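You operate a simulated robot arm through the tools that you are given. There is no shell and no other tool. Be economical: measure what you need, move in short steps, check, and stop when the job is done.

The job below is to be done with a simulated two-armed robot. You get a single attempt, and the scene is never put back.

## Task
Fit the brass rod in the blue tube while holding the tube.
Fine: open the red latch and move the orange slider to 3 first; stand the tube, rod in it, on the yellow board. Set down upright: what you pick out.

Only the result counts: the job must be done as asked and must still hold three seconds after the hand-in. Knocking over, shifting, dropping, spilling or breaking anything else fails it.

## Robot
Two 7-joint arms with two-finger parallel grippers on one trunk, on a base that drives. Base frame: it is fixed to the floor where the robot stands at the start and does not move with it; the origin is under the middle of the robot, x ahead of it, y to its left, z up; the surface under the hand at the start is at about z = 80. Readings come in cm, rad, newtons and seconds.
The left shoulder is at the start at [7, 16.3, 119.5], the right one opposite. With the tool pointing down near the work surface each hand reaches from about 38 to 88 cm from the robot's upright axis, wherever it stands, measured 20 degrees to its own side. Places, roughly: blue tube [50, 50, 80]; green latch [60, -10, 90]; orange slider [40, -10, 80]; red latch [60, 20, 90]; yellow board [70, 80, 80]. Payload 3.43 kg a hand.
Tool frame (each hand has its own): the origin (TCP) lies between the finger pads and is the grasp point; the fingertips stand 3.4 cm ahead of it; z points along the fingers, y is the line along which they close. Largest opening 12.8 cm; finger width 2.4, thickness 1.2; the body of the gripper, 4.8 by 13 cm, starts 9.6 cm behind the TCP.
Orientation is that of the tool frame in the base frame, as a unit quaternion [w, x, y, z]. With the fingers straight down and closing along the base's y, the tool's x points along the base's -x, its y along +y and its z along -z.

## Interface
- The arms move only by the tool servo_tool. It takes "left_increments", "right_increments" or both (then of equal length, played together; a hand with none holds still); each is a list of rows, each a list of 6 numbers: the shift along the base's x, y, z in units of 50 mm (1.0 is 50 mm), then the turn, a rotation vector about the base's x, y, z in units of 6 degrees (1.0 is 6 degrees). In form: [[tx, ty, tz, ax, ay, az], ...]. A call has 1 to 10 rows; each row shifts and turns the commanded pose from where the row before left it. "left_hand" and "right_hand" are, for a hand that has rows, the closure, from 0 (fully open) to 1 (shut), set as the call begins (left out, the last holds). A call with a number of a shift or a turn outside -1 to 1 is refused whole. A row lasts 0.2 s, in which the tool goes at most 5 cm and 0.15 rad; a call with a longer step from one row to the next is refused whole, and so is a gripper value outside its range. A pose out of reach is approached as far as the arm can. The call stops where the force on the tool passes 40 N (or 10 N more than at its start, if that is more) or the arm is blocked; 0.2 s more then pass. Each finger travels about 15.3 cm/s and halts on what it meets, pressing with about 40 N; the grip force reading is that of the motor and also rises with nothing between the fingers. The clock runs only during rows and for 0.2 s after the last one: add rows that do not move to give the fingers time. It gives the time, the measured TCP pose, the force on the tool (base axes), the opening and the grip force at its end, in the units of the frame above (readings bear some noise), with the torque about the TCP (base axes, N m) and any sound that the robot's microphone picked up, and new pictures: "pictures" is both (left out), scene, wrist or none (wrist: the cameras of the hands that moved).
- Cameras (640 x 400 px; columns grow to the right, rows downward): "scene" is now at [13.05, 3.15, 141.37]; the picture's right is [0.37, -0.93, 0.00], its down [-0.61, -0.24, -0.75] and it looks along [0.70, 0.28, -0.66] (base axes); focal length 214 px, centre (320, 200). "left" rides on the left gripper at [7.6, 1.1, -16] in its tool frame; the picture's right is [-0.15, 0.99, 0.00], its down [-0.88, -0.13, -0.46] and it looks along [-0.45, -0.07, 0.89] (tool axes); focal length 234 px, centre (320, 200). "right" rides on the right gripper at [7.6, -1.1, -16] in its tool frame; the picture's right is [0.15, 0.99, 0.00], its down [-0.88, 0.13, -0.46] and it looks along [-0.45, 0.07, 0.89] (tool axes); focal length 234 px, centre (320, 200). There is no depth. A picture from a camera that has moved, and an enlarged one, comes with that camera's place and axes in the base frame and with its lens.
- move_column(by): slides the trunk up (or, below 0, down) by that many cm; the arms and the scene camera ride with it, the base frame stays. It gives what a move gives, with no picture.
- roll_base(legs): drives the robot by 1 to 6 legs, each [ahead, left, turn to the left] in cm, cm and rad, along the robot's own axes; the way and the turn of a leg run together, so that a leg with both is an arc; at most 150 cm and 3.142 rad a leg. The arms and the cameras ride along, it lands a little off, and it stops where it bumps. It gives what a move gives, and a new picture of the scene camera.
- head_to(pan, tilt): turns the head with the scene camera to pan (to the left, within 1.501 rad either way) and tilt (down, from -0.506 to 1.204), counted from straight ahead of the robot. It gives what a move gives, and a new picture of the scene camera.
- enlarge(camera, box): a new picture of the part [left, top, right, bottom] of that camera's present view, enlarged. No time passes.
- hand_in(): hands the job in; it is judged then, once.

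Work in short steps. Places have to be worked out from the pictures, the camera data and where the tool is seen: move nearer, look again, correct. Check each grasp and each placing, and mend what went wrong. You have 120 turns and 260 pictures in all, those below and enlarged ones among them. Open the grippers and draw the arms clear of the work before you hand the job in, unless the task says otherwise; then end with one line.

The tools are called after "Emit:" as a command line: name --argument value ..., lists and objects as JSON in quotes. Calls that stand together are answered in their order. servo_tool: Moves the arms, as the interface text tells. Its arguments: {"type":"object","properties":{"left_increments":{"type":"array"},"left_hand":{"type":"number"},"right_increments":{"type":"array"},"right_hand":{"type":"number"},"pictures":{"type":"string","enum":["both","scene","wrist","none"]}},"required":[]} The other tools are called the same way: move_column (by) slides the trunk up or down; roll_base (legs) drives the base; head_to (pan, tilt) turns the head that bears the scene camera; enlarge (camera, box) takes an enlarged picture of a part of a camera's view; hand_in () hands the job in.

At the start:

```text
clock: 0.0
left_eef_pos: [35.23, 38.34, 128.29]
left_tcp_rot: [0.0, 0.0, 1.0, 0.0]
left_wrist_force: [-0.2, -0.1, 0.7]
left_moment: [0.01, 0.0, 0.01]
left_width: 12.78
left_finger_force: 0.1
right_eef_pos: [55.38, 0.12, 118.77]
right_tcp_rot: [0.0, 0.0, 1.0, 0.0]
right_wrist_force: [-0.6, -0.3, -0.1]
right_moment: [0.0, -0.04, 0.05]
right_width: 12.79
right_finger_force: 0.0
trunk travel left (down, up): [-67.5, 26.5]
robot x, y, heading: [-0.11, 0.35, -0.001]
head pan, tilt: [0.38, 0.717]
```

scene: 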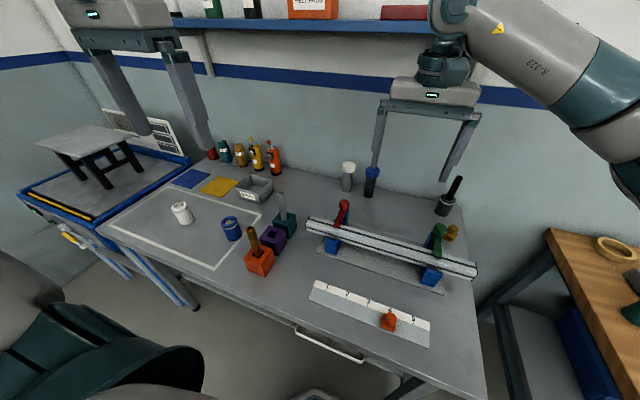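
right: 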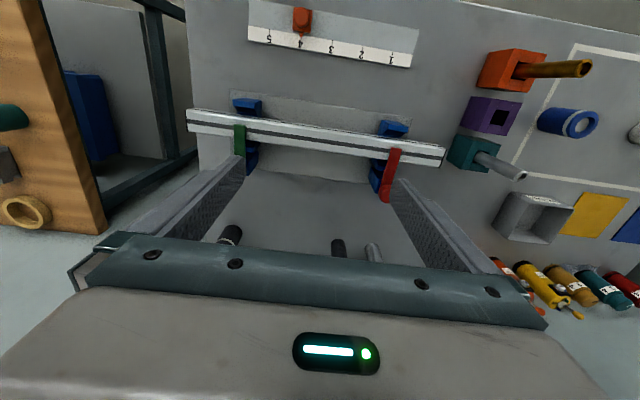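
left: 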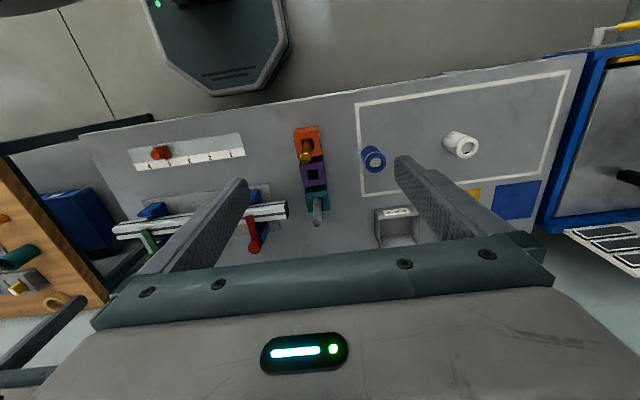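

I start by enlarging the scene around the slider, latches, and tube/rods to identify details.

Emit:
enlarge --camera "scene" --box '[290, 180, 490, 350]'

Emit:
enlarge --camera "scene" --box '[150, 130, 310, 290]'

Emit:
enlarge --camera "right" --box '[180, 0, 460, 220]'

Emit:
enlarge --camera "left" --box '[280, 90, 560, 260]'

```text
2.35 times, centred on (390, 265) of scene
camera zoom: at [13.05, 3.15, 141.37], right [0.37, -0.93, 0.0], down [-0.61, -0.24, -0.75], along [0.7, 0.28, -0.66], focal length 505 px, centre (155, 47)
```

zoom: 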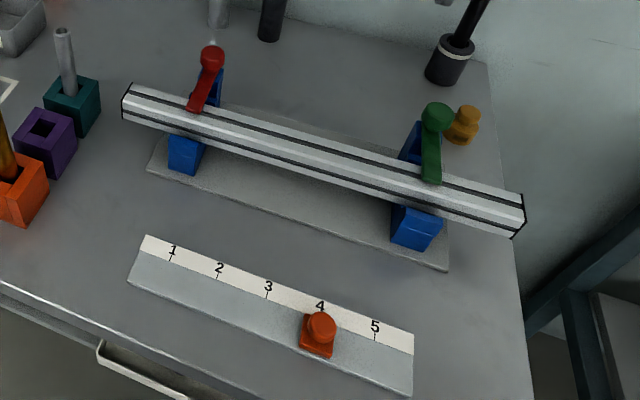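

```text
2.50 times, centred on (230, 210) of scene
camera zoom: at [13.05, 3.15, 141.37], right [0.37, -0.93, 0.0], down [-0.61, -0.24, -0.75], along [0.7, 0.28, -0.66], focal length 536 px, centre (545, 175)
```

zoom: 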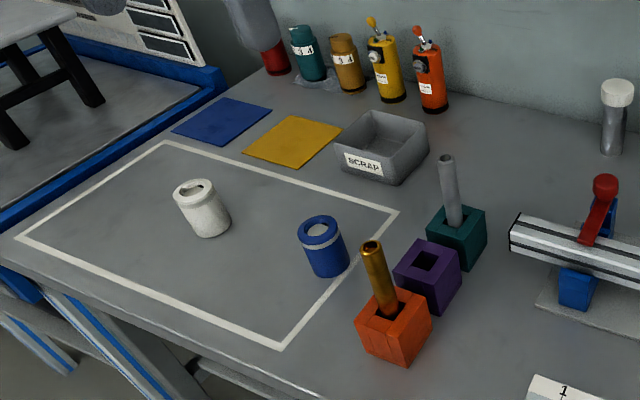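

```text
1.82 times, centred on (320, 110) of right
camera zoom: at [47.77, -0.93, 134.77], right [-0.15, 0.99, 0.0], down [0.88, 0.13, 0.46], along [0.45, 0.07, -0.89], focal length 426 px, centre (320, 364)
```

zoom: 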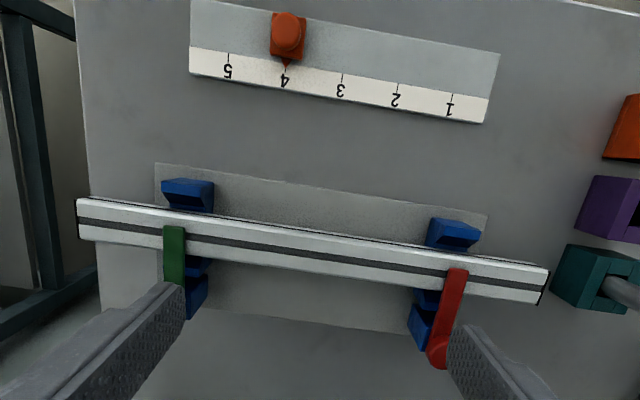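

```text
2.29 times, centred on (420, 175) of left
camera zoom: at [27.61, 39.58, 144.32], right [0.15, 0.99, 0.0], down [0.88, -0.13, 0.46], along [0.45, -0.07, -0.89], focal length 535 px, centre (91, 257)
```

zoom: 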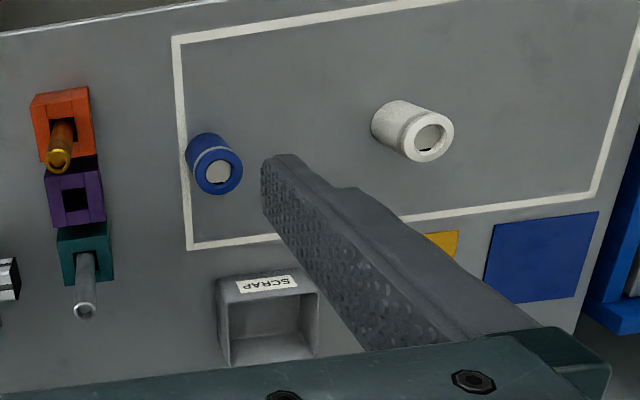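

The slider is at 4, the red latch lies over the bar, and the brass rod stands in the orange block. I bring the right hand nearer the red latch to see its mechanism.

Emit:
servo_tool --right_increments '[[-0.37, 0.8, -0.3, 0, 0, 0], [-0.37, 0.8, -0.3, 0, 0, 0], [-0.37, 0.8, -0.3, 0, 0, 0], [-0.37, 0.8, -0.3, 0, 0, 0], [0, 0, 0, 0, 0, 0]]' --pictures "wrist"

Emit:
enlarge --camera "right" --box '[220, 90, 440, 250]'

Emit:
enlarge --camera "scene" --box '[300, 180, 380, 260]'

```text
clock: 1.2
left_eef_pos: [35.34, 38.29, 128.33]
left_tcp_rot: [0.0, 0.0, 1.0, 0.001]
left_wrist_force: [0.1, -1.3, 0.4]
left_moment: [0.03, -0.01, 0.0]
left_width: 12.8
left_finger_force: 0.1
right_eef_pos: [48.16, 16.05, 112.59]
right_tcp_rot: [0.0, 0.0, 1.0, 0.001]
right_wrist_force: [0.3, -0.9, -0.6]
right_moment: [0.06, 0.03, 0.01]
right_width: 12.78
right_finger_force: 0.0
trunk travel left (down, up): [-67.5, 26.5]
robot x, y, heading: [0.13, 0.12, 0.001]
head pan, tilt: [0.38, 0.717]
camera right: at [40.52, 14.94, 128.61], right [-0.15, 0.99, 0.0], down [0.88, 0.13, 0.46], along [0.45, 0.07, -0.89], focal length 234 px, centre (320, 200)
```

right: 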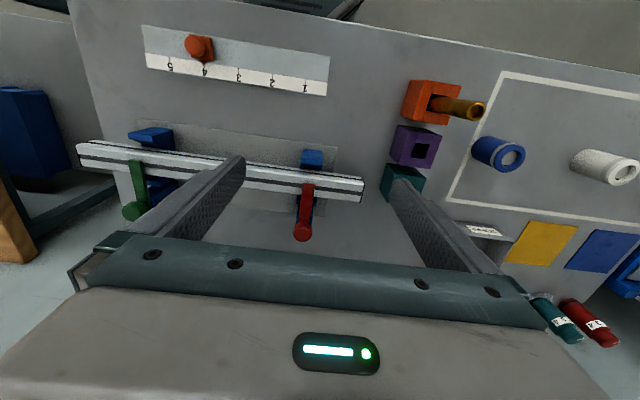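

```text
2.50 times, centred on (330, 170) of right
camera zoom: at [40.52, 14.94, 128.61], right [-0.15, 0.99, 0.0], down [0.88, 0.13, 0.46], along [0.45, 0.07, -0.89], focal length 585 px, centre (295, 275)
```

zoom: 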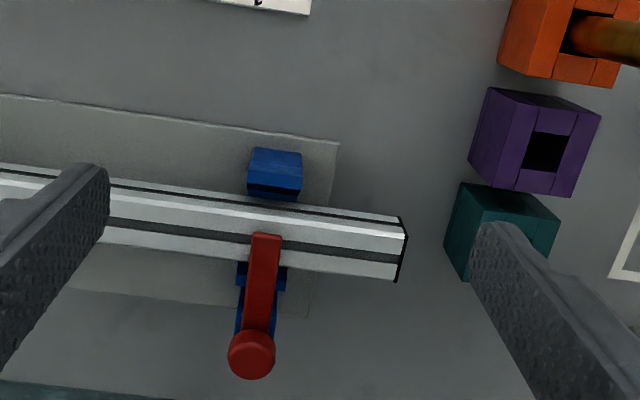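

```text
5.00 times, centred on (340, 220) of scene
camera zoom: at [13.08, 3.0, 141.37], right [0.37, -0.93, 0.0], down [-0.61, -0.24, -0.75], along [0.7, 0.28, -0.66], focal length 1072 px, centre (220, 100)
```

zoom: 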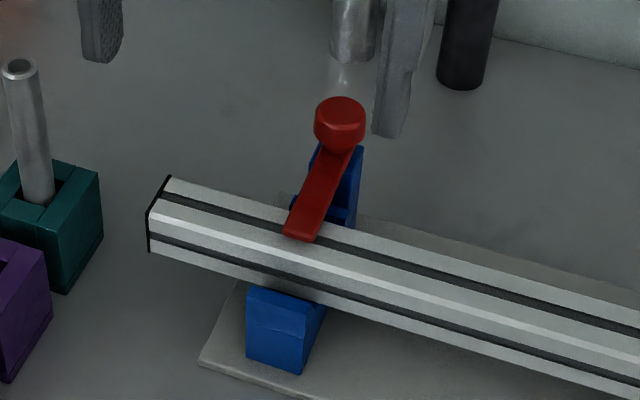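

The knob of the red latch is at about [63, 15, 95], the strap's tip on the bar at [57.6, 15.4, 89.6]. To find the pivot I look at it from the side with the left wrist camera, moving the right hand away meanwhile.

Emit:
servo_tool --left_increments '[[0.25, 0, 0, 0, 0, -1], [0.25, 0, 0, 0, 0, -1], [0.25, 0, 0, 0, 0, -1], [0.25, 0, 0, 0, 0, -1], [0.25, 0, 0, 0, 0, -1], [0.25, 0, 0, 0, 0, -1], [0.25, 0, 0, 0, 0, -1], [0.25, 0, 0, 0, 0, -1], [0.25, 0, 0, 0, 0, -1], [0.25, 0, 0, 0, 0, -1]]' --right_increments '[[0, -0.5, 0, 0, 0, 0], [0, -0.5, 0, 0, 0, 0], [0, -0.5, 0, 0, 0, 0], [0, -0.5, 0, 0, 0, 0], [0, -0.5, 0, 0, 0, 0], [0, -0.5, 0, 0, 0, 0], [0, -0.5, 0, 0, 0, 0], [0, -0.5, 0, 0, 0, 0], [0, 0, 0, 0, 0, 0], [0, 0, 0, 0, 0, 0]]' --pictures "none"

Emit:
servo_tool --left_increments '[[0.24, -0.16, -0.4, 0, 0, -1], [0.24, -0.16, -0.4, 0, 0, -1], [0.24, -0.16, -0.4, 0, 0, -1], [0.24, -0.16, -0.4, 0, 0, -1], [0.24, -0.16, -0.4, 0, 0, -1], [0.24, -0.16, -0.4, -1, 0, 0], [0.24, -0.16, -0.4, -1, 0, 0], [0.24, -0.16, -0.4, -1, 0, 0], [0.24, -0.16, -0.4, -1, 0, 0], [0.24, -0.16, -0.4, -1, 0, 0]]' --pictures "both"

```text
clock: 3.4
left_eef_pos: [43.85, 31.33, 125.36]
left_tcp_rot: [0.0, 0.499, 0.867, 0.0]
left_wrist_force: [0.1, -0.1, -0.2]
left_moment: [0.04, -0.01, 0.01]
left_width: 12.81
left_finger_force: 0.1
left hand out of reach, approached as far as the arm can: row 8, 9, 10
right_eef_pos: [48.2, -3.93, 112.5]
right_tcp_rot: [0.0, 0.0, 1.0, 0.001]
right_wrist_force: [0.9, -0.3, 0.0]
right_moment: [-0.01, -0.01, 0.01]
right_width: 12.79
right_finger_force: 0.0
trunk travel left (down, up): [-67.5, 26.5]
robot x, y, heading: [-0.04, 0.16, 0.002]
head pan, tilt: [0.38, 0.717]
```

```text
clock: 5.6
left_eef_pos: [37.0, 6.91, 106.68]
left_tcp_rot: [0.185, 0.68, 0.685, -0.182]
left_wrist_force: [-0.7, -0.4, -0.7]
left_moment: [0.02, 0.01, 0.02]
left_width: 12.78
left_finger_force: 0.0
left hand out of reach, approached as far as the arm can: row 1, 2, 3, 4, 5, 6, 7, 8, 9, 10
right_eef_pos: [48.19, -3.99, 112.5]
right_tcp_rot: [0.0, 0.001, 1.0, 0.0]
right_wrist_force: [-0.3, -0.3, -0.4]
right_moment: [0.02, 0.02, -0.01]
right_width: 12.8
right_finger_force: 0.1
trunk travel left (down, up): [-67.5, 26.5]
robot x, y, heading: [0.15, 0.17, 0.001]
head pan, tilt: [0.38, 0.717]
camera scene: at [13.13, 3.1, 141.37], right [0.37, -0.93, 0.0], down [-0.61, -0.24, -0.75], along [0.7, 0.28, -0.66], focal length 214 px, centre (320, 200)
camera left: at [37.93, 21.57, 116.8], right [0.99, -0.12, 0.08], down [-0.13, -0.54, 0.83], along [-0.06, -0.84, -0.55], focal length 234 px, centre (320, 200)
```

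scene: 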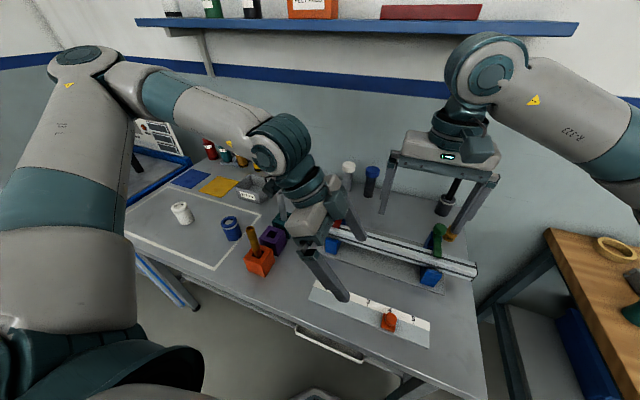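
left: 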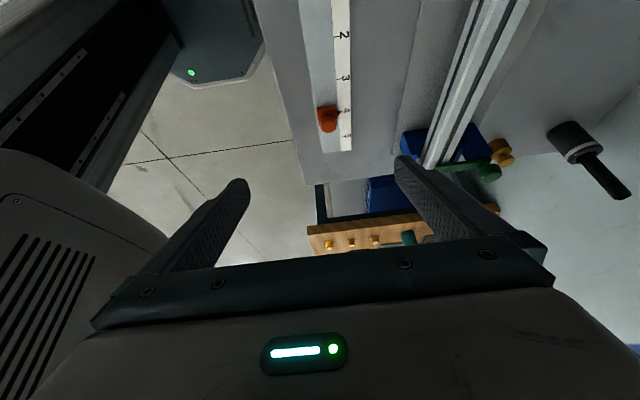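

The sideways pose was out of reach and the left hand drifted inward. I move it back left (+y) and check how the commanded pose behaves.

Emit:
servo_tool --left_increments '[[0, 0.8, 0.2, 1, 0, 0], [0, 0.8, 0.2, 1, 0, 0], [0, 0.8, 0.2, 1, 0, 0], [0, 0.8, 0.2, 1, 0, 0], [0, 0.8, 0.2, 1, 0, 0]]' --pictures "scene"

```text
clock: 6.8
left_eef_pos: [33.34, 20.65, 112.36]
left_tcp_rot: [-0.001, 0.705, 0.709, 0.001]
left_wrist_force: [-0.4, 0.3, 0.2]
left_moment: [-0.02, 0.02, -0.01]
left_width: 12.78
left_finger_force: 0.1
left hand out of reach, approached as far as the arm can: row 1, 2, 3, 4, 5
right_eef_pos: [48.11, -3.95, 112.53]
right_tcp_rot: [0.0, 0.001, 1.0, 0.0]
right_wrist_force: [0.4, 0.2, 0.3]
right_moment: [-0.02, 0.0, 0.0]
right_width: 12.79
right_finger_force: 0.1
trunk travel left (down, up): [-67.5, 26.5]
robot x, y, heading: [0.16, -0.03, 0.001]
head pan, tilt: [0.38, 0.717]
camera scene: at [13.02, 3.18, 141.37], right [0.37, -0.93, 0.0], down [-0.61, -0.24, -0.75], along [0.7, 0.28, -0.66], focal length 214 px, centre (320, 200)
```

scene: 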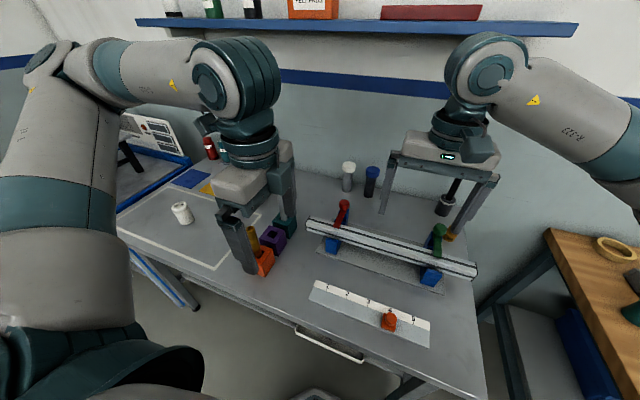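

I turn the left hand back to its original orientation and see where it lands.

Emit:
servo_tool --left_increments '[[0, 0, 0.3, 0, 0, 1], [0, 0, 0.3, 0, 0, 1], [0, 0, 0.3, 0, 0, 1], [0, 0, 0.3, 0, 0, 1], [0, 0, 0.3, 0, 0, 1], [0, 0, 0.3, 0, 0, 1], [0, 0, 0.3, 0, 0, 1], [0, 0, 0.3, 0, 0, 1], [0, 0, 0.3, 0, 0, 1], [0, 0, 0.3, 0, 0, 1]]' --pictures "none"

Emit:
servo_tool --left_increments '[[0, 0, 0, 0, 0, 1], [0, 0, 0, 0, 0, 1], [0, 0, 0, 0, 0, 1], [0, 0, 0, 0, 0, 1], [0, 0, 0, 0, 0, 1]]' --pictures "none"

```text
clock: 9.0
left_eef_pos: [33.14, 20.49, 127.26]
left_tcp_rot: [0.0, 0.258, 0.966, 0.0]
left_wrist_force: [0.9, 0.0, 0.4]
left_moment: [0.02, -0.03, -0.04]
left_width: 12.8
left_finger_force: 0.0
right_eef_pos: [48.21, -3.93, 112.58]
right_tcp_rot: [0.001, 0.001, 1.0, 0.0]
right_wrist_force: [1.1, 1.3, 0.3]
right_moment: [0.01, 0.0, -0.01]
right_width: 12.8
right_finger_force: 0.0
trunk travel left (down, up): [-67.5, 26.5]
robot x, y, heading: [-0.06, -0.13, -0.004]
head pan, tilt: [0.38, 0.717]
```

```text
clock: 10.2
left_eef_pos: [33.31, 20.59, 127.09]
left_tcp_rot: [0.0, -0.001, 1.0, 0.0]
left_wrist_force: [-0.1, -0.2, 0.0]
left_moment: [-0.04, -0.03, -0.03]
left_width: 12.8
left_finger_force: 0.1
right_eef_pos: [48.25, -4.0, 112.58]
right_tcp_rot: [-0.001, -0.001, 1.0, -0.001]
right_wrist_force: [0.3, 0.7, 0.0]
right_moment: [0.04, 0.01, -0.01]
right_width: 12.82
right_finger_force: 0.2
trunk travel left (down, up): [-67.5, 26.5]
robot x, y, heading: [0.23, 0.03, -0.002]
head pan, tilt: [0.38, 0.717]
```

The command is capped to what is reached, good. I send the left hand back to y≈38 and turn the right hand for an oblique side view of the latch.

Emit:
servo_tool --right_increments '[[0, 0, 0, 0, 0, 0.9], [0, 0, 0, 0, 0, 0.9], [0, 0, 0, 0, 0, 0.9], [0, 0, 0, 0, 0, 0.9], [0, 0, 0, 0, 0, 0.9], [0, 0, 0, 0, 0, 0.9], [0, 0, 0, 0, 0, 0.9], [0, 0, 0, 0, 0, 0.9]]' --left_increments '[[0.05, 0.45, 0, 0, 0, 0], [0.05, 0.45, 0, 0, 0, 0], [0.05, 0.45, 0, 0, 0, 0], [0.05, 0.45, 0, 0, 0, 0], [0.05, 0.45, 0, 0, 0, 0], [0.05, 0.45, 0, 0, 0, 0], [0.05, 0.45, 0, 0, 0, 0], [0.05, 0.45, 0, 0, 0, 0]]' --pictures "none"

Emit:
servo_tool --right_increments '[[0.11, 0.3, -0.38, 0.77, -0.64, 0], [0.11, 0.3, -0.38, 0.77, -0.64, 0], [0.11, 0.3, -0.38, 0.77, -0.64, 0], [0.11, 0.3, -0.38, 0.77, -0.64, 0], [0.11, 0.3, -0.38, 0.77, -0.64, 0], [0.11, 0.3, -0.38, 0.77, -0.64, 0], [0, 0, 0, 0, 0, 0]]' --pictures "wrist"

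```text
clock: 12.0
left_eef_pos: [35.23, 38.74, 127.04]
left_tcp_rot: [0.0, 0.0, 1.0, 0.001]
left_wrist_force: [0.3, 0.4, 0.0]
left_moment: [-0.01, 0.02, 0.01]
left_width: 12.79
left_finger_force: 0.1
right_eef_pos: [47.98, -3.71, 112.72]
right_tcp_rot: [0.0, -0.369, 0.929, 0.0]
right_wrist_force: [-0.3, 0.8, 0.7]
right_moment: [-0.05, 0.02, -0.09]
right_width: 12.83
right_finger_force: 0.1
trunk travel left (down, up): [-67.5, 26.5]
robot x, y, heading: [-0.21, -0.08, -0.001]
head pan, tilt: [0.38, 0.717]
```

```text
clock: 13.6
left_eef_pos: [35.26, 38.61, 127.1]
left_tcp_rot: [0.0, 0.0, 1.0, 0.0]
left_wrist_force: [-0.2, 0.5, 0.5]
left_moment: [-0.01, 0.04, 0.02]
left_width: 12.83
left_finger_force: 0.1
right_eef_pos: [51.03, 5.15, 101.13]
right_tcp_rot: [0.272, -0.35, 0.884, 0.148]
right_wrist_force: [0.3, 0.5, -0.8]
right_moment: [0.01, 0.03, -0.02]
right_width: 12.8
right_finger_force: 0.2
trunk travel left (down, up): [-67.5, 26.5]
robot x, y, heading: [-0.07, 0.18, -0.003]
head pan, tilt: [0.38, 0.717]
camera right: at [41.23, -6.94, 109.63], right [-0.78, 0.62, -0.01], down [0.27, 0.36, 0.89], along [0.56, 0.69, -0.45], focal length 234 px, centre (320, 200)
```

right: 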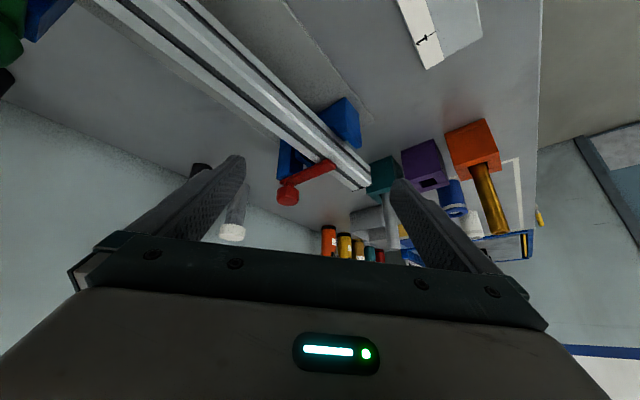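

A good oblique view; enlarging the latch.

Emit:
enlarge --camera "right" --box '[250, 80, 410, 230]'

Emit:
enlarge --camera "scene" --box '[320, 185, 370, 245]'

```text
2.67 times, centred on (330, 155) of right
camera zoom: at [41.23, -6.94, 109.63], right [-0.78, 0.62, -0.01], down [0.27, 0.36, 0.89], along [0.56, 0.69, -0.45], focal length 624 px, centre (293, 320)
```

zoom: 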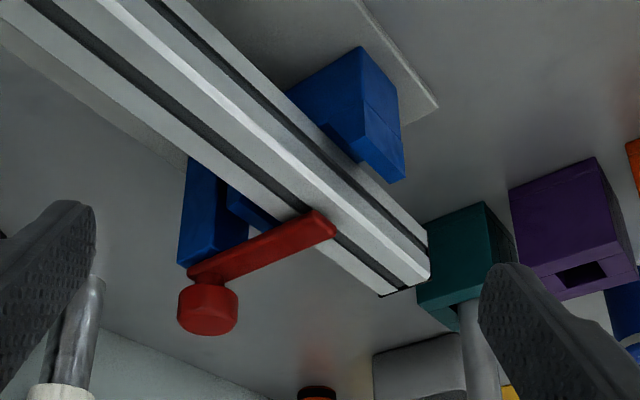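

```text
6.67 times, centred on (345, 215) of scene
camera zoom: at [13.04, 3.17, 141.37], right [0.37, -0.93, 0.0], down [-0.61, -0.24, -0.75], along [0.7, 0.28, -0.66], focal length 1430 px, centre (153, 100)
```

zoom: 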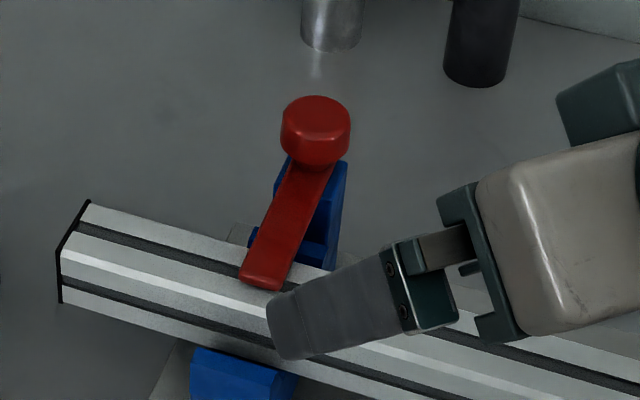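

The strap lies flat at about z≈91 from its tip [56.6, 15, 91] to a knob over the blue post at [65.3, 15.5], so probably a swing clamp pivoting on the post. I straighten the right hand and go above it.

Emit:
servo_tool --right_increments '[[0, 0.15, 0.2, -0.77, 0.64, 0], [0, 0.15, 0.2, -0.77, 0.64, 0], [0, 0.15, 0.2, -0.77, 0.64, 0], [0, 0.15, 0.2, -0.77, 0.64, 0], [0, 0.15, 0.2, -0.77, 0.64, 0], [0, 0.15, 0.2, -0.77, 0.64, 0], [0, 0.2, 0, 0, 0, -0.9], [0, 0.2, 0, 0, 0, -0.9], [0, 0.2, 0, 0, 0, -0.9]]' --right_hand 0.6 --pictures "none"

Emit:
servo_tool --right_increments '[[0, 0.2, 0, 0, 0, -0.9], [0, 0.2, 0, 0, 0, -0.9], [0, 0, 0, 0, 0, -0.9], [0, 0, 0, 0, 0, -0.9], [0, 0, 0, 0, 0, -0.9], [0, 0, 0, 0, 0, 0]]' --pictures "wrist"

```text
clock: 15.6
left_eef_pos: [35.39, 38.62, 127.09]
left_tcp_rot: [0.0, 0.0, 1.0, 0.001]
left_wrist_force: [0.1, 0.5, 0.7]
left_moment: [-0.02, -0.02, -0.02]
left_width: 12.8
left_finger_force: 0.0
right_eef_pos: [51.33, 12.7, 107.34]
right_tcp_rot: [0.0, -0.234, 0.972, 0.0]
right_wrist_force: [0.4, 0.1, -0.6]
right_moment: [0.01, -0.02, -0.01]
right_width: 5.12
right_finger_force: 0.2
trunk travel left (down, up): [-67.5, 26.5]
robot x, y, heading: [0.08, -0.01, -0.002]
head pan, tilt: [0.38, 0.717]
```

```text
clock: 17.0
left_eef_pos: [35.27, 38.6, 127.09]
left_tcp_rot: [0.001, 0.0, 1.0, 0.001]
left_wrist_force: [0.0, 0.0, 0.6]
left_moment: [-0.02, 0.0, 0.02]
left_width: 12.79
left_finger_force: 0.1
right_eef_pos: [51.32, 14.64, 107.36]
right_tcp_rot: [0.0, 0.0, 1.0, 0.0]
right_wrist_force: [0.1, -0.7, 0.1]
right_moment: [-0.01, 0.02, -0.01]
right_width: 5.11
right_finger_force: 0.1
trunk travel left (down, up): [-67.5, 26.5]
robot x, y, heading: [0.03, 0.05, -0.005]
head pan, tilt: [0.38, 0.717]
camera right: at [43.67, 13.55, 123.42], right [-0.15, 0.99, 0.0], down [0.88, 0.13, 0.46], along [0.45, 0.07, -0.89], focal length 234 px, centre (320, 200)
```

right: 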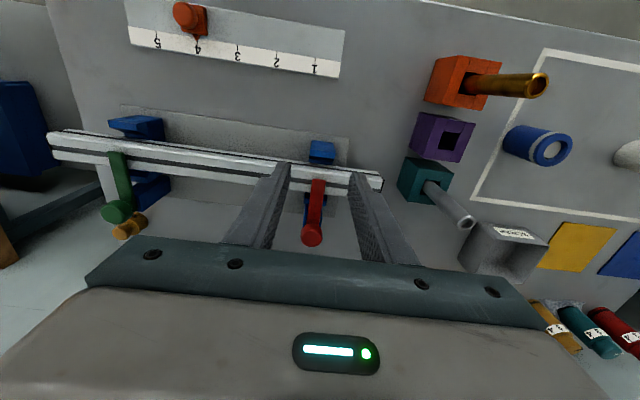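

Strap is at y≈15.4 between the fingers. I move over the strap near its tip (x≈58.3) and descend so the fingertips are just above it.

Emit:
servo_tool --right_increments '[[0.45, 0.05, 0, 0, 0, 0], [0.45, 0.05, 0, 0, 0, 0], [0.5, 0.05, 0, 0, 0, 0], [0, 0, -0.7, 0, 0, 0], [0, 0, -0.7, 0, 0, 0], [0, 0, -0.7, 0, 0, 0], [0, 0, 0, 0, 0, 0]]' --pictures "both"

Emit:
enlarge --camera "scene" --box '[310, 160, 400, 250]'

```text
clock: 18.6
left_eef_pos: [35.23, 38.51, 127.19]
left_tcp_rot: [0.0, 0.0, 1.0, 0.001]
left_wrist_force: [-1.2, 0.3, -0.4]
left_moment: [0.02, -0.02, 0.04]
left_width: 12.81
left_finger_force: 0.0
right_eef_pos: [58.14, 15.42, 96.85]
right_tcp_rot: [0.0, 0.0, 1.0, 0.0]
right_wrist_force: [0.0, 0.2, 0.4]
right_moment: [-0.02, 0.0, 0.01]
right_width: 5.12
right_finger_force: 0.0
trunk travel left (down, up): [-67.5, 26.5]
robot x, y, heading: [-0.04, -0.25, -0.001]
head pan, tilt: [0.38, 0.717]
camera scene: at [13.02, 3.14, 141.38], right [0.37, -0.93, 0.0], down [-0.61, -0.24, -0.75], along [0.7, 0.28, -0.66], focal length 214 px, centre (320, 200)
camera right: at [50.47, 14.23, 112.95], right [-0.15, 0.99, 0.0], down [0.88, 0.13, 0.46], along [0.45, 0.07, -0.89], focal length 234 px, centre (320, 200)
```

scene: 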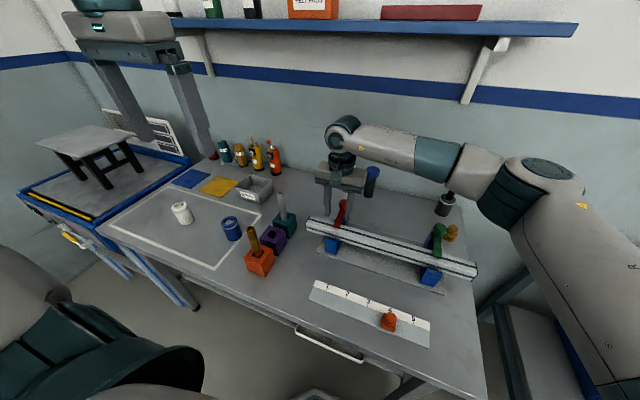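
right: 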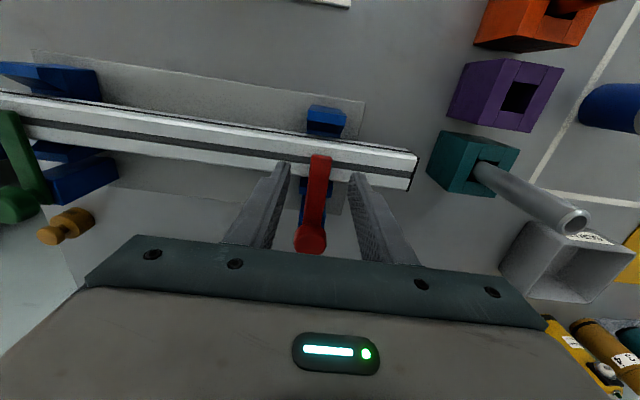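

```text
4.44 times, centred on (355, 205) of scene
camera zoom: at [13.02, 3.14, 141.38], right [0.37, -0.93, 0.0], down [-0.61, -0.24, -0.75], along [0.7, 0.28, -0.66], focal length 953 px, centre (164, 178)
```

zoom: 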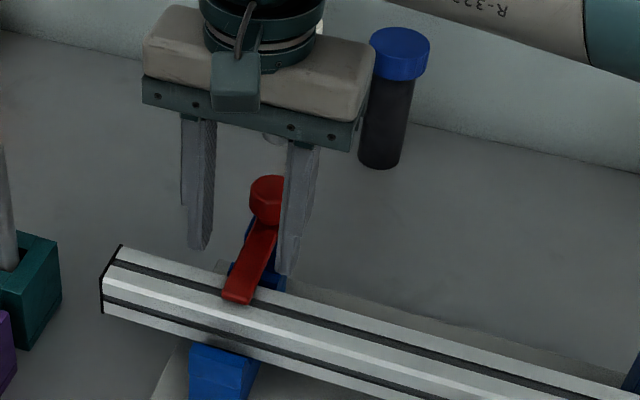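

Triangulating, the strap's top is at z≈90.3. I lower to tips ≈89.9 in small steps.

Emit:
servo_tool --right_increments '[[0, 0, -0.35, 0, 0, 0], [0, 0, -0.25, 0, 0, 0], [0, 0, -0.1, 0, 0, 0], [0, 0, 0, 0, 0, 0]]' --pictures "both"

Emit:
enlarge --camera "scene" --box '[310, 180, 380, 250]'

```text
clock: 19.6
left_eef_pos: [35.17, 38.63, 127.03]
left_tcp_rot: [0.0, 0.0, 1.0, 0.0]
left_wrist_force: [-0.2, 1.0, -1.0]
left_moment: [-0.01, -0.01, 0.02]
left_width: 12.78
left_finger_force: 0.1
right_eef_pos: [58.25, 15.35, 93.31]
right_tcp_rot: [0.0, -0.001, 1.0, 0.001]
right_wrist_force: [-0.4, -0.5, 0.5]
right_moment: [-0.02, 0.02, -0.03]
right_width: 5.11
right_finger_force: 0.2
trunk travel left (down, up): [-67.5, 26.5]
robot x, y, heading: [0.19, -0.23, 0.0]
head pan, tilt: [0.38, 0.717]
camera scene: at [13.06, 3.15, 141.37], right [0.37, -0.93, 0.0], down [-0.61, -0.24, -0.75], along [0.7, 0.28, -0.66], focal length 214 px, centre (320, 200)
camera right: at [50.6, 14.26, 109.43], right [-0.15, 0.99, 0.0], down [0.88, 0.13, 0.46], along [0.45, 0.07, -0.89], focal length 234 px, centre (320, 200)
```

scene: 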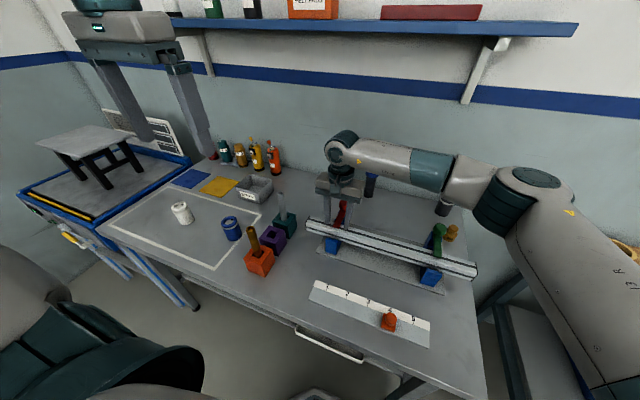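
right: 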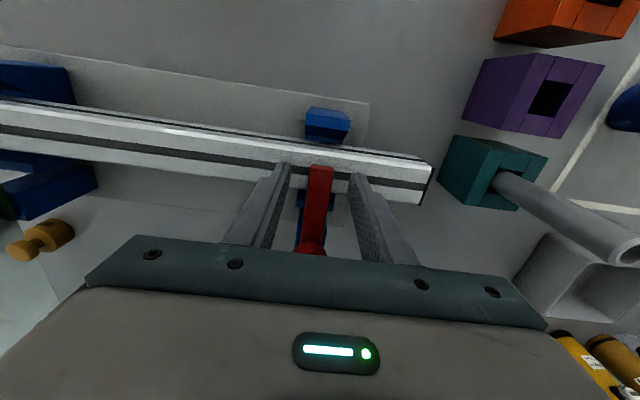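

```text
5.71 times, centred on (345, 215) of scene
camera zoom: at [13.06, 3.15, 141.37], right [0.37, -0.93, 0.0], down [-0.61, -0.24, -0.75], along [0.7, 0.28, -0.66], focal length 1226 px, centre (177, 114)
```

zoom: 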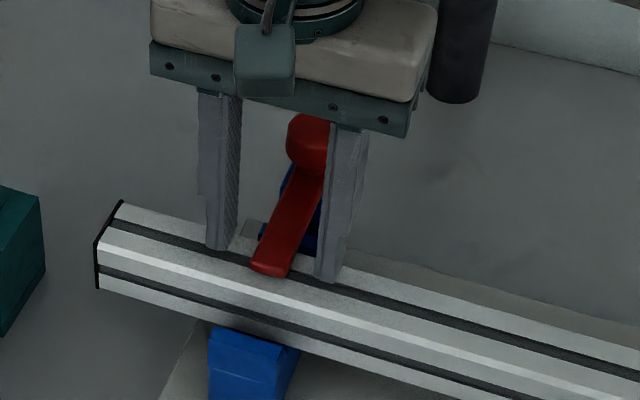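

Lower 3 mm more for overlap, then push gently toward +y (outward).

Emit:
servo_tool --right_increments '[[0, 0, -0.06, 0, 0, 0], [0, 0, 0, 0, 0, 0]]' --pictures "none"

Emit:
servo_tool --right_increments '[[0, 0.2, 0, 0, 0, 0], [0, 0.1, 0, 0, 0, 0], [0, 0.1, 0, 0, 0, 0], [0, 0.1, 0, 0, 0, 0]]' --pictures "wrist"

```text
clock: 20.2
left_eef_pos: [35.12, 38.51, 127.05]
left_tcp_rot: [0.0, 0.0, 1.0, 0.0]
left_wrist_force: [0.4, -0.3, 0.3]
left_moment: [0.02, 0.0, -0.02]
left_width: 12.8
left_finger_force: 0.1
right_eef_pos: [58.18, 15.43, 93.01]
right_tcp_rot: [0.0, 0.0, 1.0, -0.001]
right_wrist_force: [-1.3, 0.6, 0.4]
right_moment: [0.01, 0.02, -0.01]
right_width: 5.11
right_finger_force: 0.0
trunk travel left (down, up): [-67.5, 26.5]
robot x, y, heading: [0.1, 0.08, 0.001]
head pan, tilt: [0.38, 0.717]
```

```text
clock: 21.2
left_eef_pos: [35.2, 38.37, 127.21]
left_tcp_rot: [0.0, 0.001, 1.0, 0.001]
left_wrist_force: [0.0, -0.4, 0.3]
left_moment: [0.02, 0.01, 0.02]
left_width: 12.82
left_finger_force: 0.1
right_eef_pos: [58.49, 17.48, 93.03]
right_tcp_rot: [0.0, 0.002, 1.0, -0.001]
right_wrist_force: [-3.3, -17.5, 0.1]
right_moment: [-0.5, 0.15, -0.29]
right_width: 6.08
right_finger_force: 8.4
trunk travel left (down, up): [-67.5, 26.5]
robot x, y, heading: [0.08, -0.12, -0.002]
head pan, tilt: [0.38, 0.717]
camera right: at [50.72, 16.43, 109.09], right [-0.14, 0.99, 0.0], down [0.88, 0.13, 0.46], along [0.45, 0.06, -0.89], focal length 234 px, centre (320, 200)
```

right: 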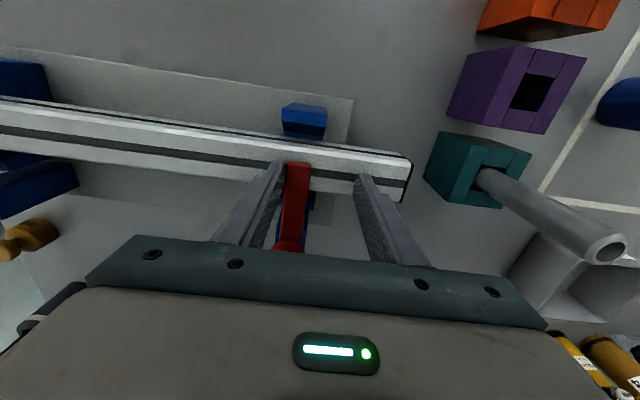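

It resists at 17 N (the finger yields). I try the other direction.

Emit:
servo_tool --right_increments '[[0, -0.4, 0, 0, 0, 0], [0, -0.3, 0, 0, 0, 0], [0, -0.1, 0, 0, 0, 0], [0, -0.1, 0, 0, 0, 0]]' --pictures "wrist"

```text
clock: 22.2
left_eef_pos: [35.13, 38.6, 127.08]
left_tcp_rot: [0.0, 0.0, 1.0, 0.001]
left_wrist_force: [-0.1, -0.4, 0.4]
left_moment: [-0.01, -0.01, -0.01]
left_width: 12.81
left_finger_force: 0.0
right_eef_pos: [58.14, 13.45, 93.02]
right_tcp_rot: [0.0, -0.001, 1.0, 0.0]
right_wrist_force: [0.0, 0.9, -0.8]
right_moment: [0.02, 0.0, 0.01]
right_width: 5.15
right_finger_force: 0.8
trunk travel left (down, up): [-67.5, 26.5]
robot x, y, heading: [0.39, -0.01, -0.003]
head pan, tilt: [0.38, 0.717]
camera right: at [50.64, 12.3, 109.1], right [-0.15, 0.99, 0.0], down [0.88, 0.13, 0.46], along [0.45, 0.07, -0.89], focal length 234 px, centre (320, 200)
```

right: 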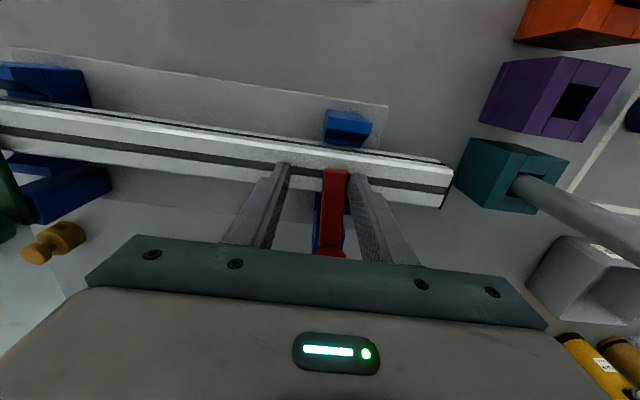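

Contact with the strap's +y side just begins. Push on toward -y in small steps.

Emit:
servo_tool --right_increments '[[0, -0.1, 0, 0, 0, 0], [0, -0.1, 0, 0, 0, 0], [0, -0.1, 0, 0, 0, 0]]' --pictures "wrist"

```text
clock: 23.0
left_eef_pos: [35.22, 38.6, 127.08]
left_tcp_rot: [-0.001, 0.0, 1.0, 0.0]
left_wrist_force: [-0.1, 0.1, 0.0]
left_moment: [0.0, 0.04, -0.03]
left_width: 12.79
left_finger_force: 0.0
right_eef_pos: [58.4, 11.85, 93.0]
right_tcp_rot: [0.0, 0.001, 1.0, 0.001]
right_wrist_force: [1.0, -0.1, -0.3]
right_moment: [0.03, 0.03, 0.02]
right_width: 5.12
right_finger_force: 0.0
trunk travel left (down, up): [-67.5, 26.5]
robot x, y, heading: [0.04, 0.07, -0.004]
head pan, tilt: [0.38, 0.717]
camera right: at [50.62, 10.75, 109.03], right [-0.15, 0.99, 0.0], down [0.88, 0.13, 0.46], along [0.45, 0.07, -0.89], focal length 234 px, centre (320, 200)
```

right: 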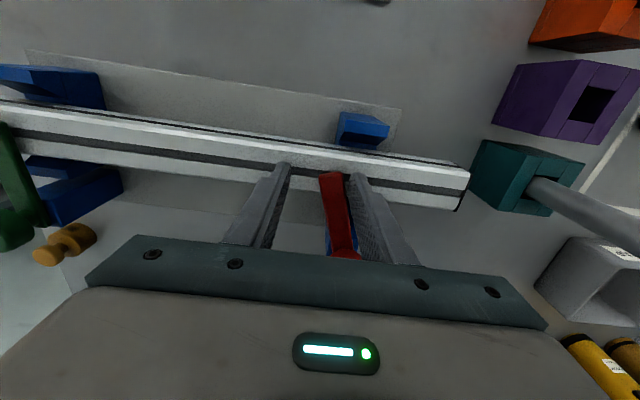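

The latch swings toward -y. I follow the arc around its pivot at about [65, 15.5].

Emit:
servo_tool --right_increments '[[0.06, -0.12, 0, 0, 0, 0], [0.06, -0.12, 0, 0, 0, 0], [0.06, -0.12, 0, 0, 0, 0], [0.06, -0.12, 0, 0, 0, 0], [0.09, -0.1, 0, 0, 0, 0], [0.09, -0.1, 0, 0, 0, 0], [0.09, -0.1, 0, 0, 0, 0], [0.09, -0.1, 0, 0, 0, 0]]' --pictures "both"

```text
clock: 24.8
left_eef_pos: [35.24, 38.53, 127.23]
left_tcp_rot: [0.001, 0.0, 1.0, 0.001]
left_wrist_force: [0.4, 0.7, -0.1]
left_moment: [-0.01, -0.01, -0.02]
left_width: 12.82
left_finger_force: 0.1
right_eef_pos: [61.31, 7.53, 92.98]
right_tcp_rot: [0.0, 0.0, 1.0, -0.001]
right_wrist_force: [0.6, 0.2, -0.5]
right_moment: [0.0, 0.02, 0.0]
right_width: 5.09
right_finger_force: 0.0
trunk travel left (down, up): [-67.5, 26.5]
robot x, y, heading: [0.08, -0.09, -0.001]
head pan, tilt: [0.38, 0.717]
camera scene: at [13.07, 3.13, 141.37], right [0.37, -0.93, 0.0], down [-0.61, -0.24, -0.75], along [0.7, 0.28, -0.66], focal length 214 px, centre (320, 200)
camera right: at [53.65, 6.4, 109.08], right [-0.15, 0.99, 0.0], down [0.88, 0.13, 0.46], along [0.45, 0.07, -0.89], focal length 234 px, centre (320, 200)
```

scene: 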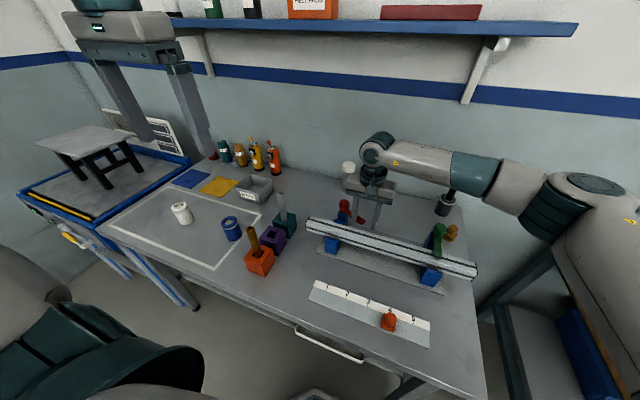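
right: 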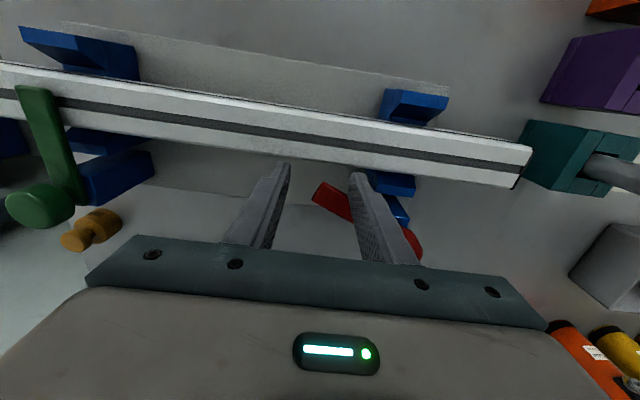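

The latch is ~60° open. Continue to 90° and a bit beyond until a stop is felt.

Emit:
servo_tool --right_increments '[[0.1, -0.07, 0, 0, 0, 0], [0.1, -0.06, 0, 0, 0, 0], [0.1, -0.05, 0, 0, 0, 0], [0.1, -0.03, 0, 0, 0, 0], [0.1, -0.02, 0, 0, 0, 0], [0.1, 0, 0, 0, 0, 0]]' --pictures "wrist"

```text
clock: 26.2
left_eef_pos: [34.95, 38.49, 127.18]
left_tcp_rot: [0.002, 0.0, 1.0, 0.0]
left_wrist_force: [0.0, 0.6, 0.8]
left_moment: [-0.01, 0.0, 0.0]
left_width: 12.81
left_finger_force: 0.2
right_eef_pos: [63.83, 6.41, 92.96]
right_tcp_rot: [-0.002, -0.002, 1.0, 0.0]
right_wrist_force: [-22.3, -2.3, -4.7]
right_moment: [-0.26, 0.67, 0.62]
right_width: 4.98
right_finger_force: 0.0
trunk travel left (down, up): [-67.5, 26.5]
robot x, y, heading: [-0.32, 0.1, -0.002]
head pan, tilt: [0.38, 0.717]
camera right: at [56.27, 5.29, 109.09], right [-0.15, 0.99, 0.0], down [0.88, 0.13, 0.45], along [0.45, 0.07, -0.89], focal length 234 px, centre (320, 200)
```

right: 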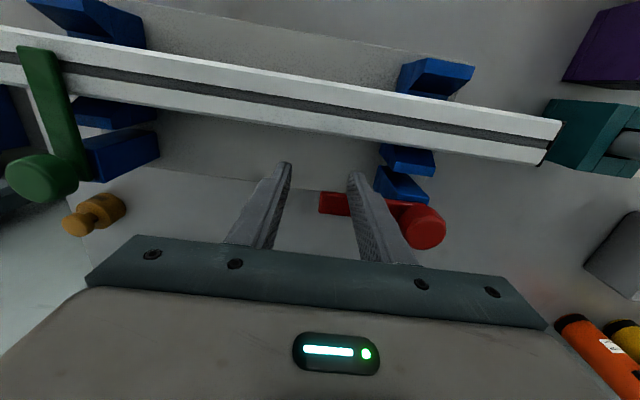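

The latch hit its open stop at 90°. I back off, raise, and travel to above the slider near [39, -5].

Emit:
servo_tool --right_increments '[[-0.3, -0.1, 0, 0, 0, 0], [0, 0, 0.9, 0, 0, 0], [0, 0, 0.9, 0, 0, 0], [-0.7, -0.3, 0, 0, 0, 0], [-0.9, -0.4, 0, 0, 0, 0], [-0.9, -0.4, 0, 0, 0, 0], [-0.9, -0.4, 0, 0, 0, 0], [-0.9, -0.4, 0, 0, 0, 0], [0, 0, 0, 0, 0, 0]]' --pictures "both"

Emit:
enlarge --camera "scene" --box '[300, 180, 440, 350]'

```text
clock: 28.2
left_eef_pos: [35.25, 38.66, 127.01]
left_tcp_rot: [-0.001, -0.001, 1.0, -0.001]
left_wrist_force: [0.1, -0.4, -0.1]
left_moment: [0.0, 0.0, 0.0]
left_width: 12.82
left_finger_force: 0.1
right_eef_pos: [41.16, -3.49, 102.01]
right_tcp_rot: [0.0, 0.001, 1.0, -0.001]
right_wrist_force: [-0.1, -0.4, 0.2]
right_moment: [-0.01, -0.03, 0.0]
right_width: 5.13
right_finger_force: 0.0
trunk travel left (down, up): [-67.5, 26.5]
robot x, y, heading: [-0.17, 0.23, -0.002]
head pan, tilt: [0.38, 0.717]
camera scene: at [13.12, 3.19, 141.36], right [0.37, -0.93, 0.0], down [-0.61, -0.24, -0.75], along [0.7, 0.28, -0.66], focal length 214 px, centre (320, 200)
camera right: at [33.49, -4.67, 118.1], right [-0.15, 0.99, 0.0], down [0.88, 0.13, 0.46], along [0.45, 0.07, -0.89], focal length 234 px, centre (320, 200)
```

scene: 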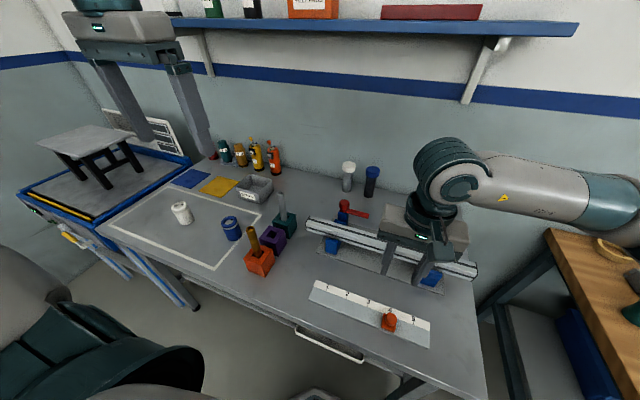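
right: 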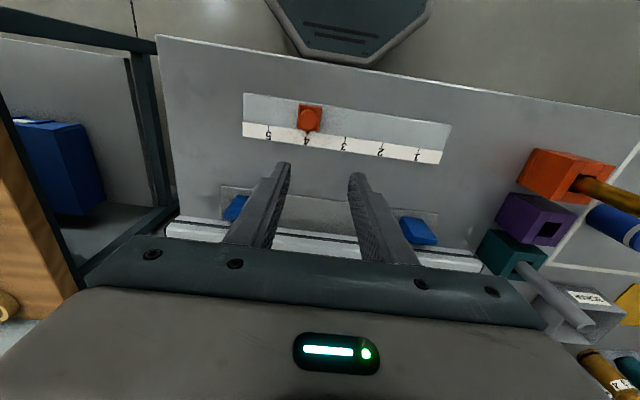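

```text
2.35 times, centred on (370, 265) of scene
camera zoom: at [13.12, 3.19, 141.36], right [0.37, -0.93, 0.0], down [-0.61, -0.24, -0.75], along [0.7, 0.28, -0.66], focal length 505 px, centre (202, 47)
```

zoom: 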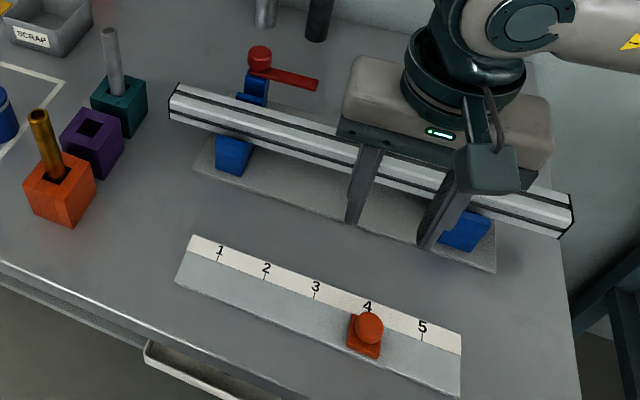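

The latch is clearly open. Slider knob is at about [38, -5.2, top 86.6]. I position above it and descend with the fingers straddling it.

Emit:
servo_tool --right_increments '[[-0.32, -0.17, 0, 0, 0, 0], [-0.3, -0.17, -0.5, 0, 0, 0], [0, 0, -0.6, 0, 0, 0], [0, 0, -0.6, 0, 0, 0], [0, 0, -0.6, 0, 0, 0], [0, 0, -0.3, 0, 0, 0], [0, 0, 0, 0, 0, 0]]' --right_hand 0.5 --pictures "both"

Emit:
enlarge --camera "scene" --box '[310, 240, 450, 380]'

```text
clock: 29.8
left_eef_pos: [35.26, 38.58, 127.09]
left_tcp_rot: [0.0, 0.0, 1.0, -0.001]
left_wrist_force: [0.4, 0.1, 0.8]
left_moment: [-0.01, -0.02, 0.0]
left_width: 12.79
left_finger_force: 0.1
right_eef_pos: [38.11, -5.23, 89.01]
right_tcp_rot: [0.0, 0.0, 1.0, 0.0]
right_wrist_force: [-0.4, 0.7, 0.9]
right_moment: [0.01, 0.01, -0.01]
right_width: 6.39
right_finger_force: 0.1
trunk travel left (down, up): [-67.5, 26.5]
robot x, y, heading: [0.26, 0.09, 0.002]
head pan, tilt: [0.38, 0.717]
camera scene: at [13.05, 3.15, 141.37], right [0.37, -0.93, 0.0], down [-0.61, -0.24, -0.75], along [0.7, 0.28, -0.66], focal length 214 px, centre (320, 200)
camera right: at [30.51, -6.42, 105.02], right [-0.15, 0.99, 0.0], down [0.88, 0.13, 0.46], along [0.45, 0.07, -0.89], focal length 234 px, centre (320, 200)
```

scene: 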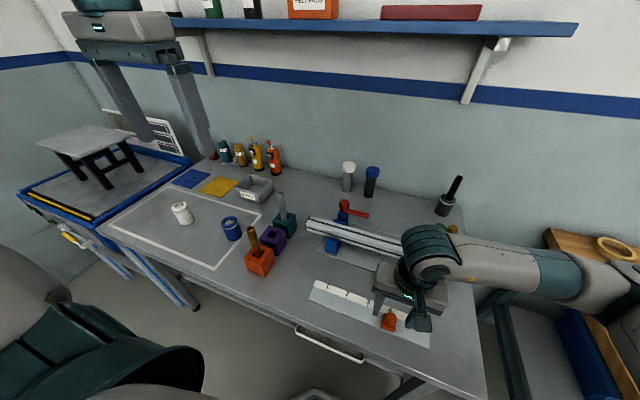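
right: 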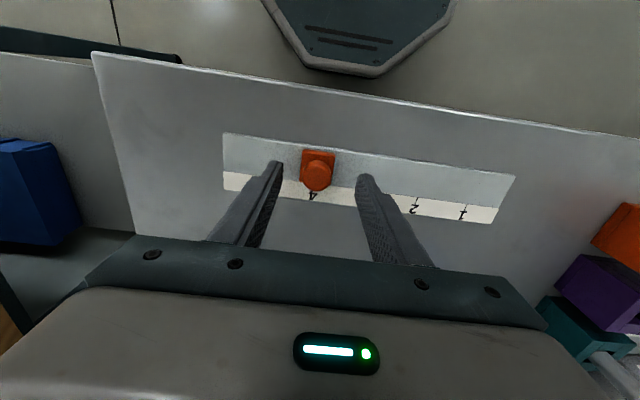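

```text
2.86 times, centred on (380, 310) of scene
camera zoom: at [13.05, 3.15, 141.37], right [0.37, -0.93, 0.0], down [-0.61, -0.24, -0.75], along [0.7, 0.28, -0.66], focal length 613 px, centre (149, -114)
```

zoom: 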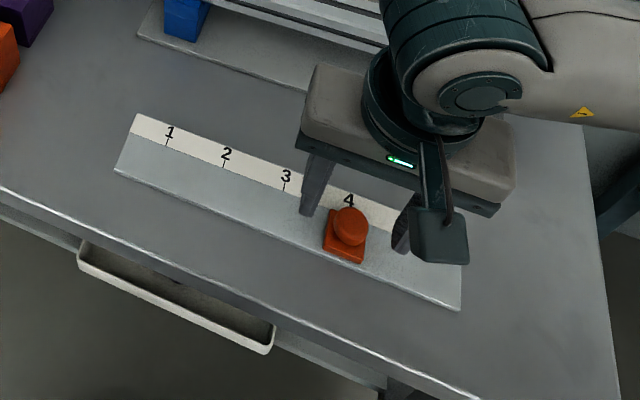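

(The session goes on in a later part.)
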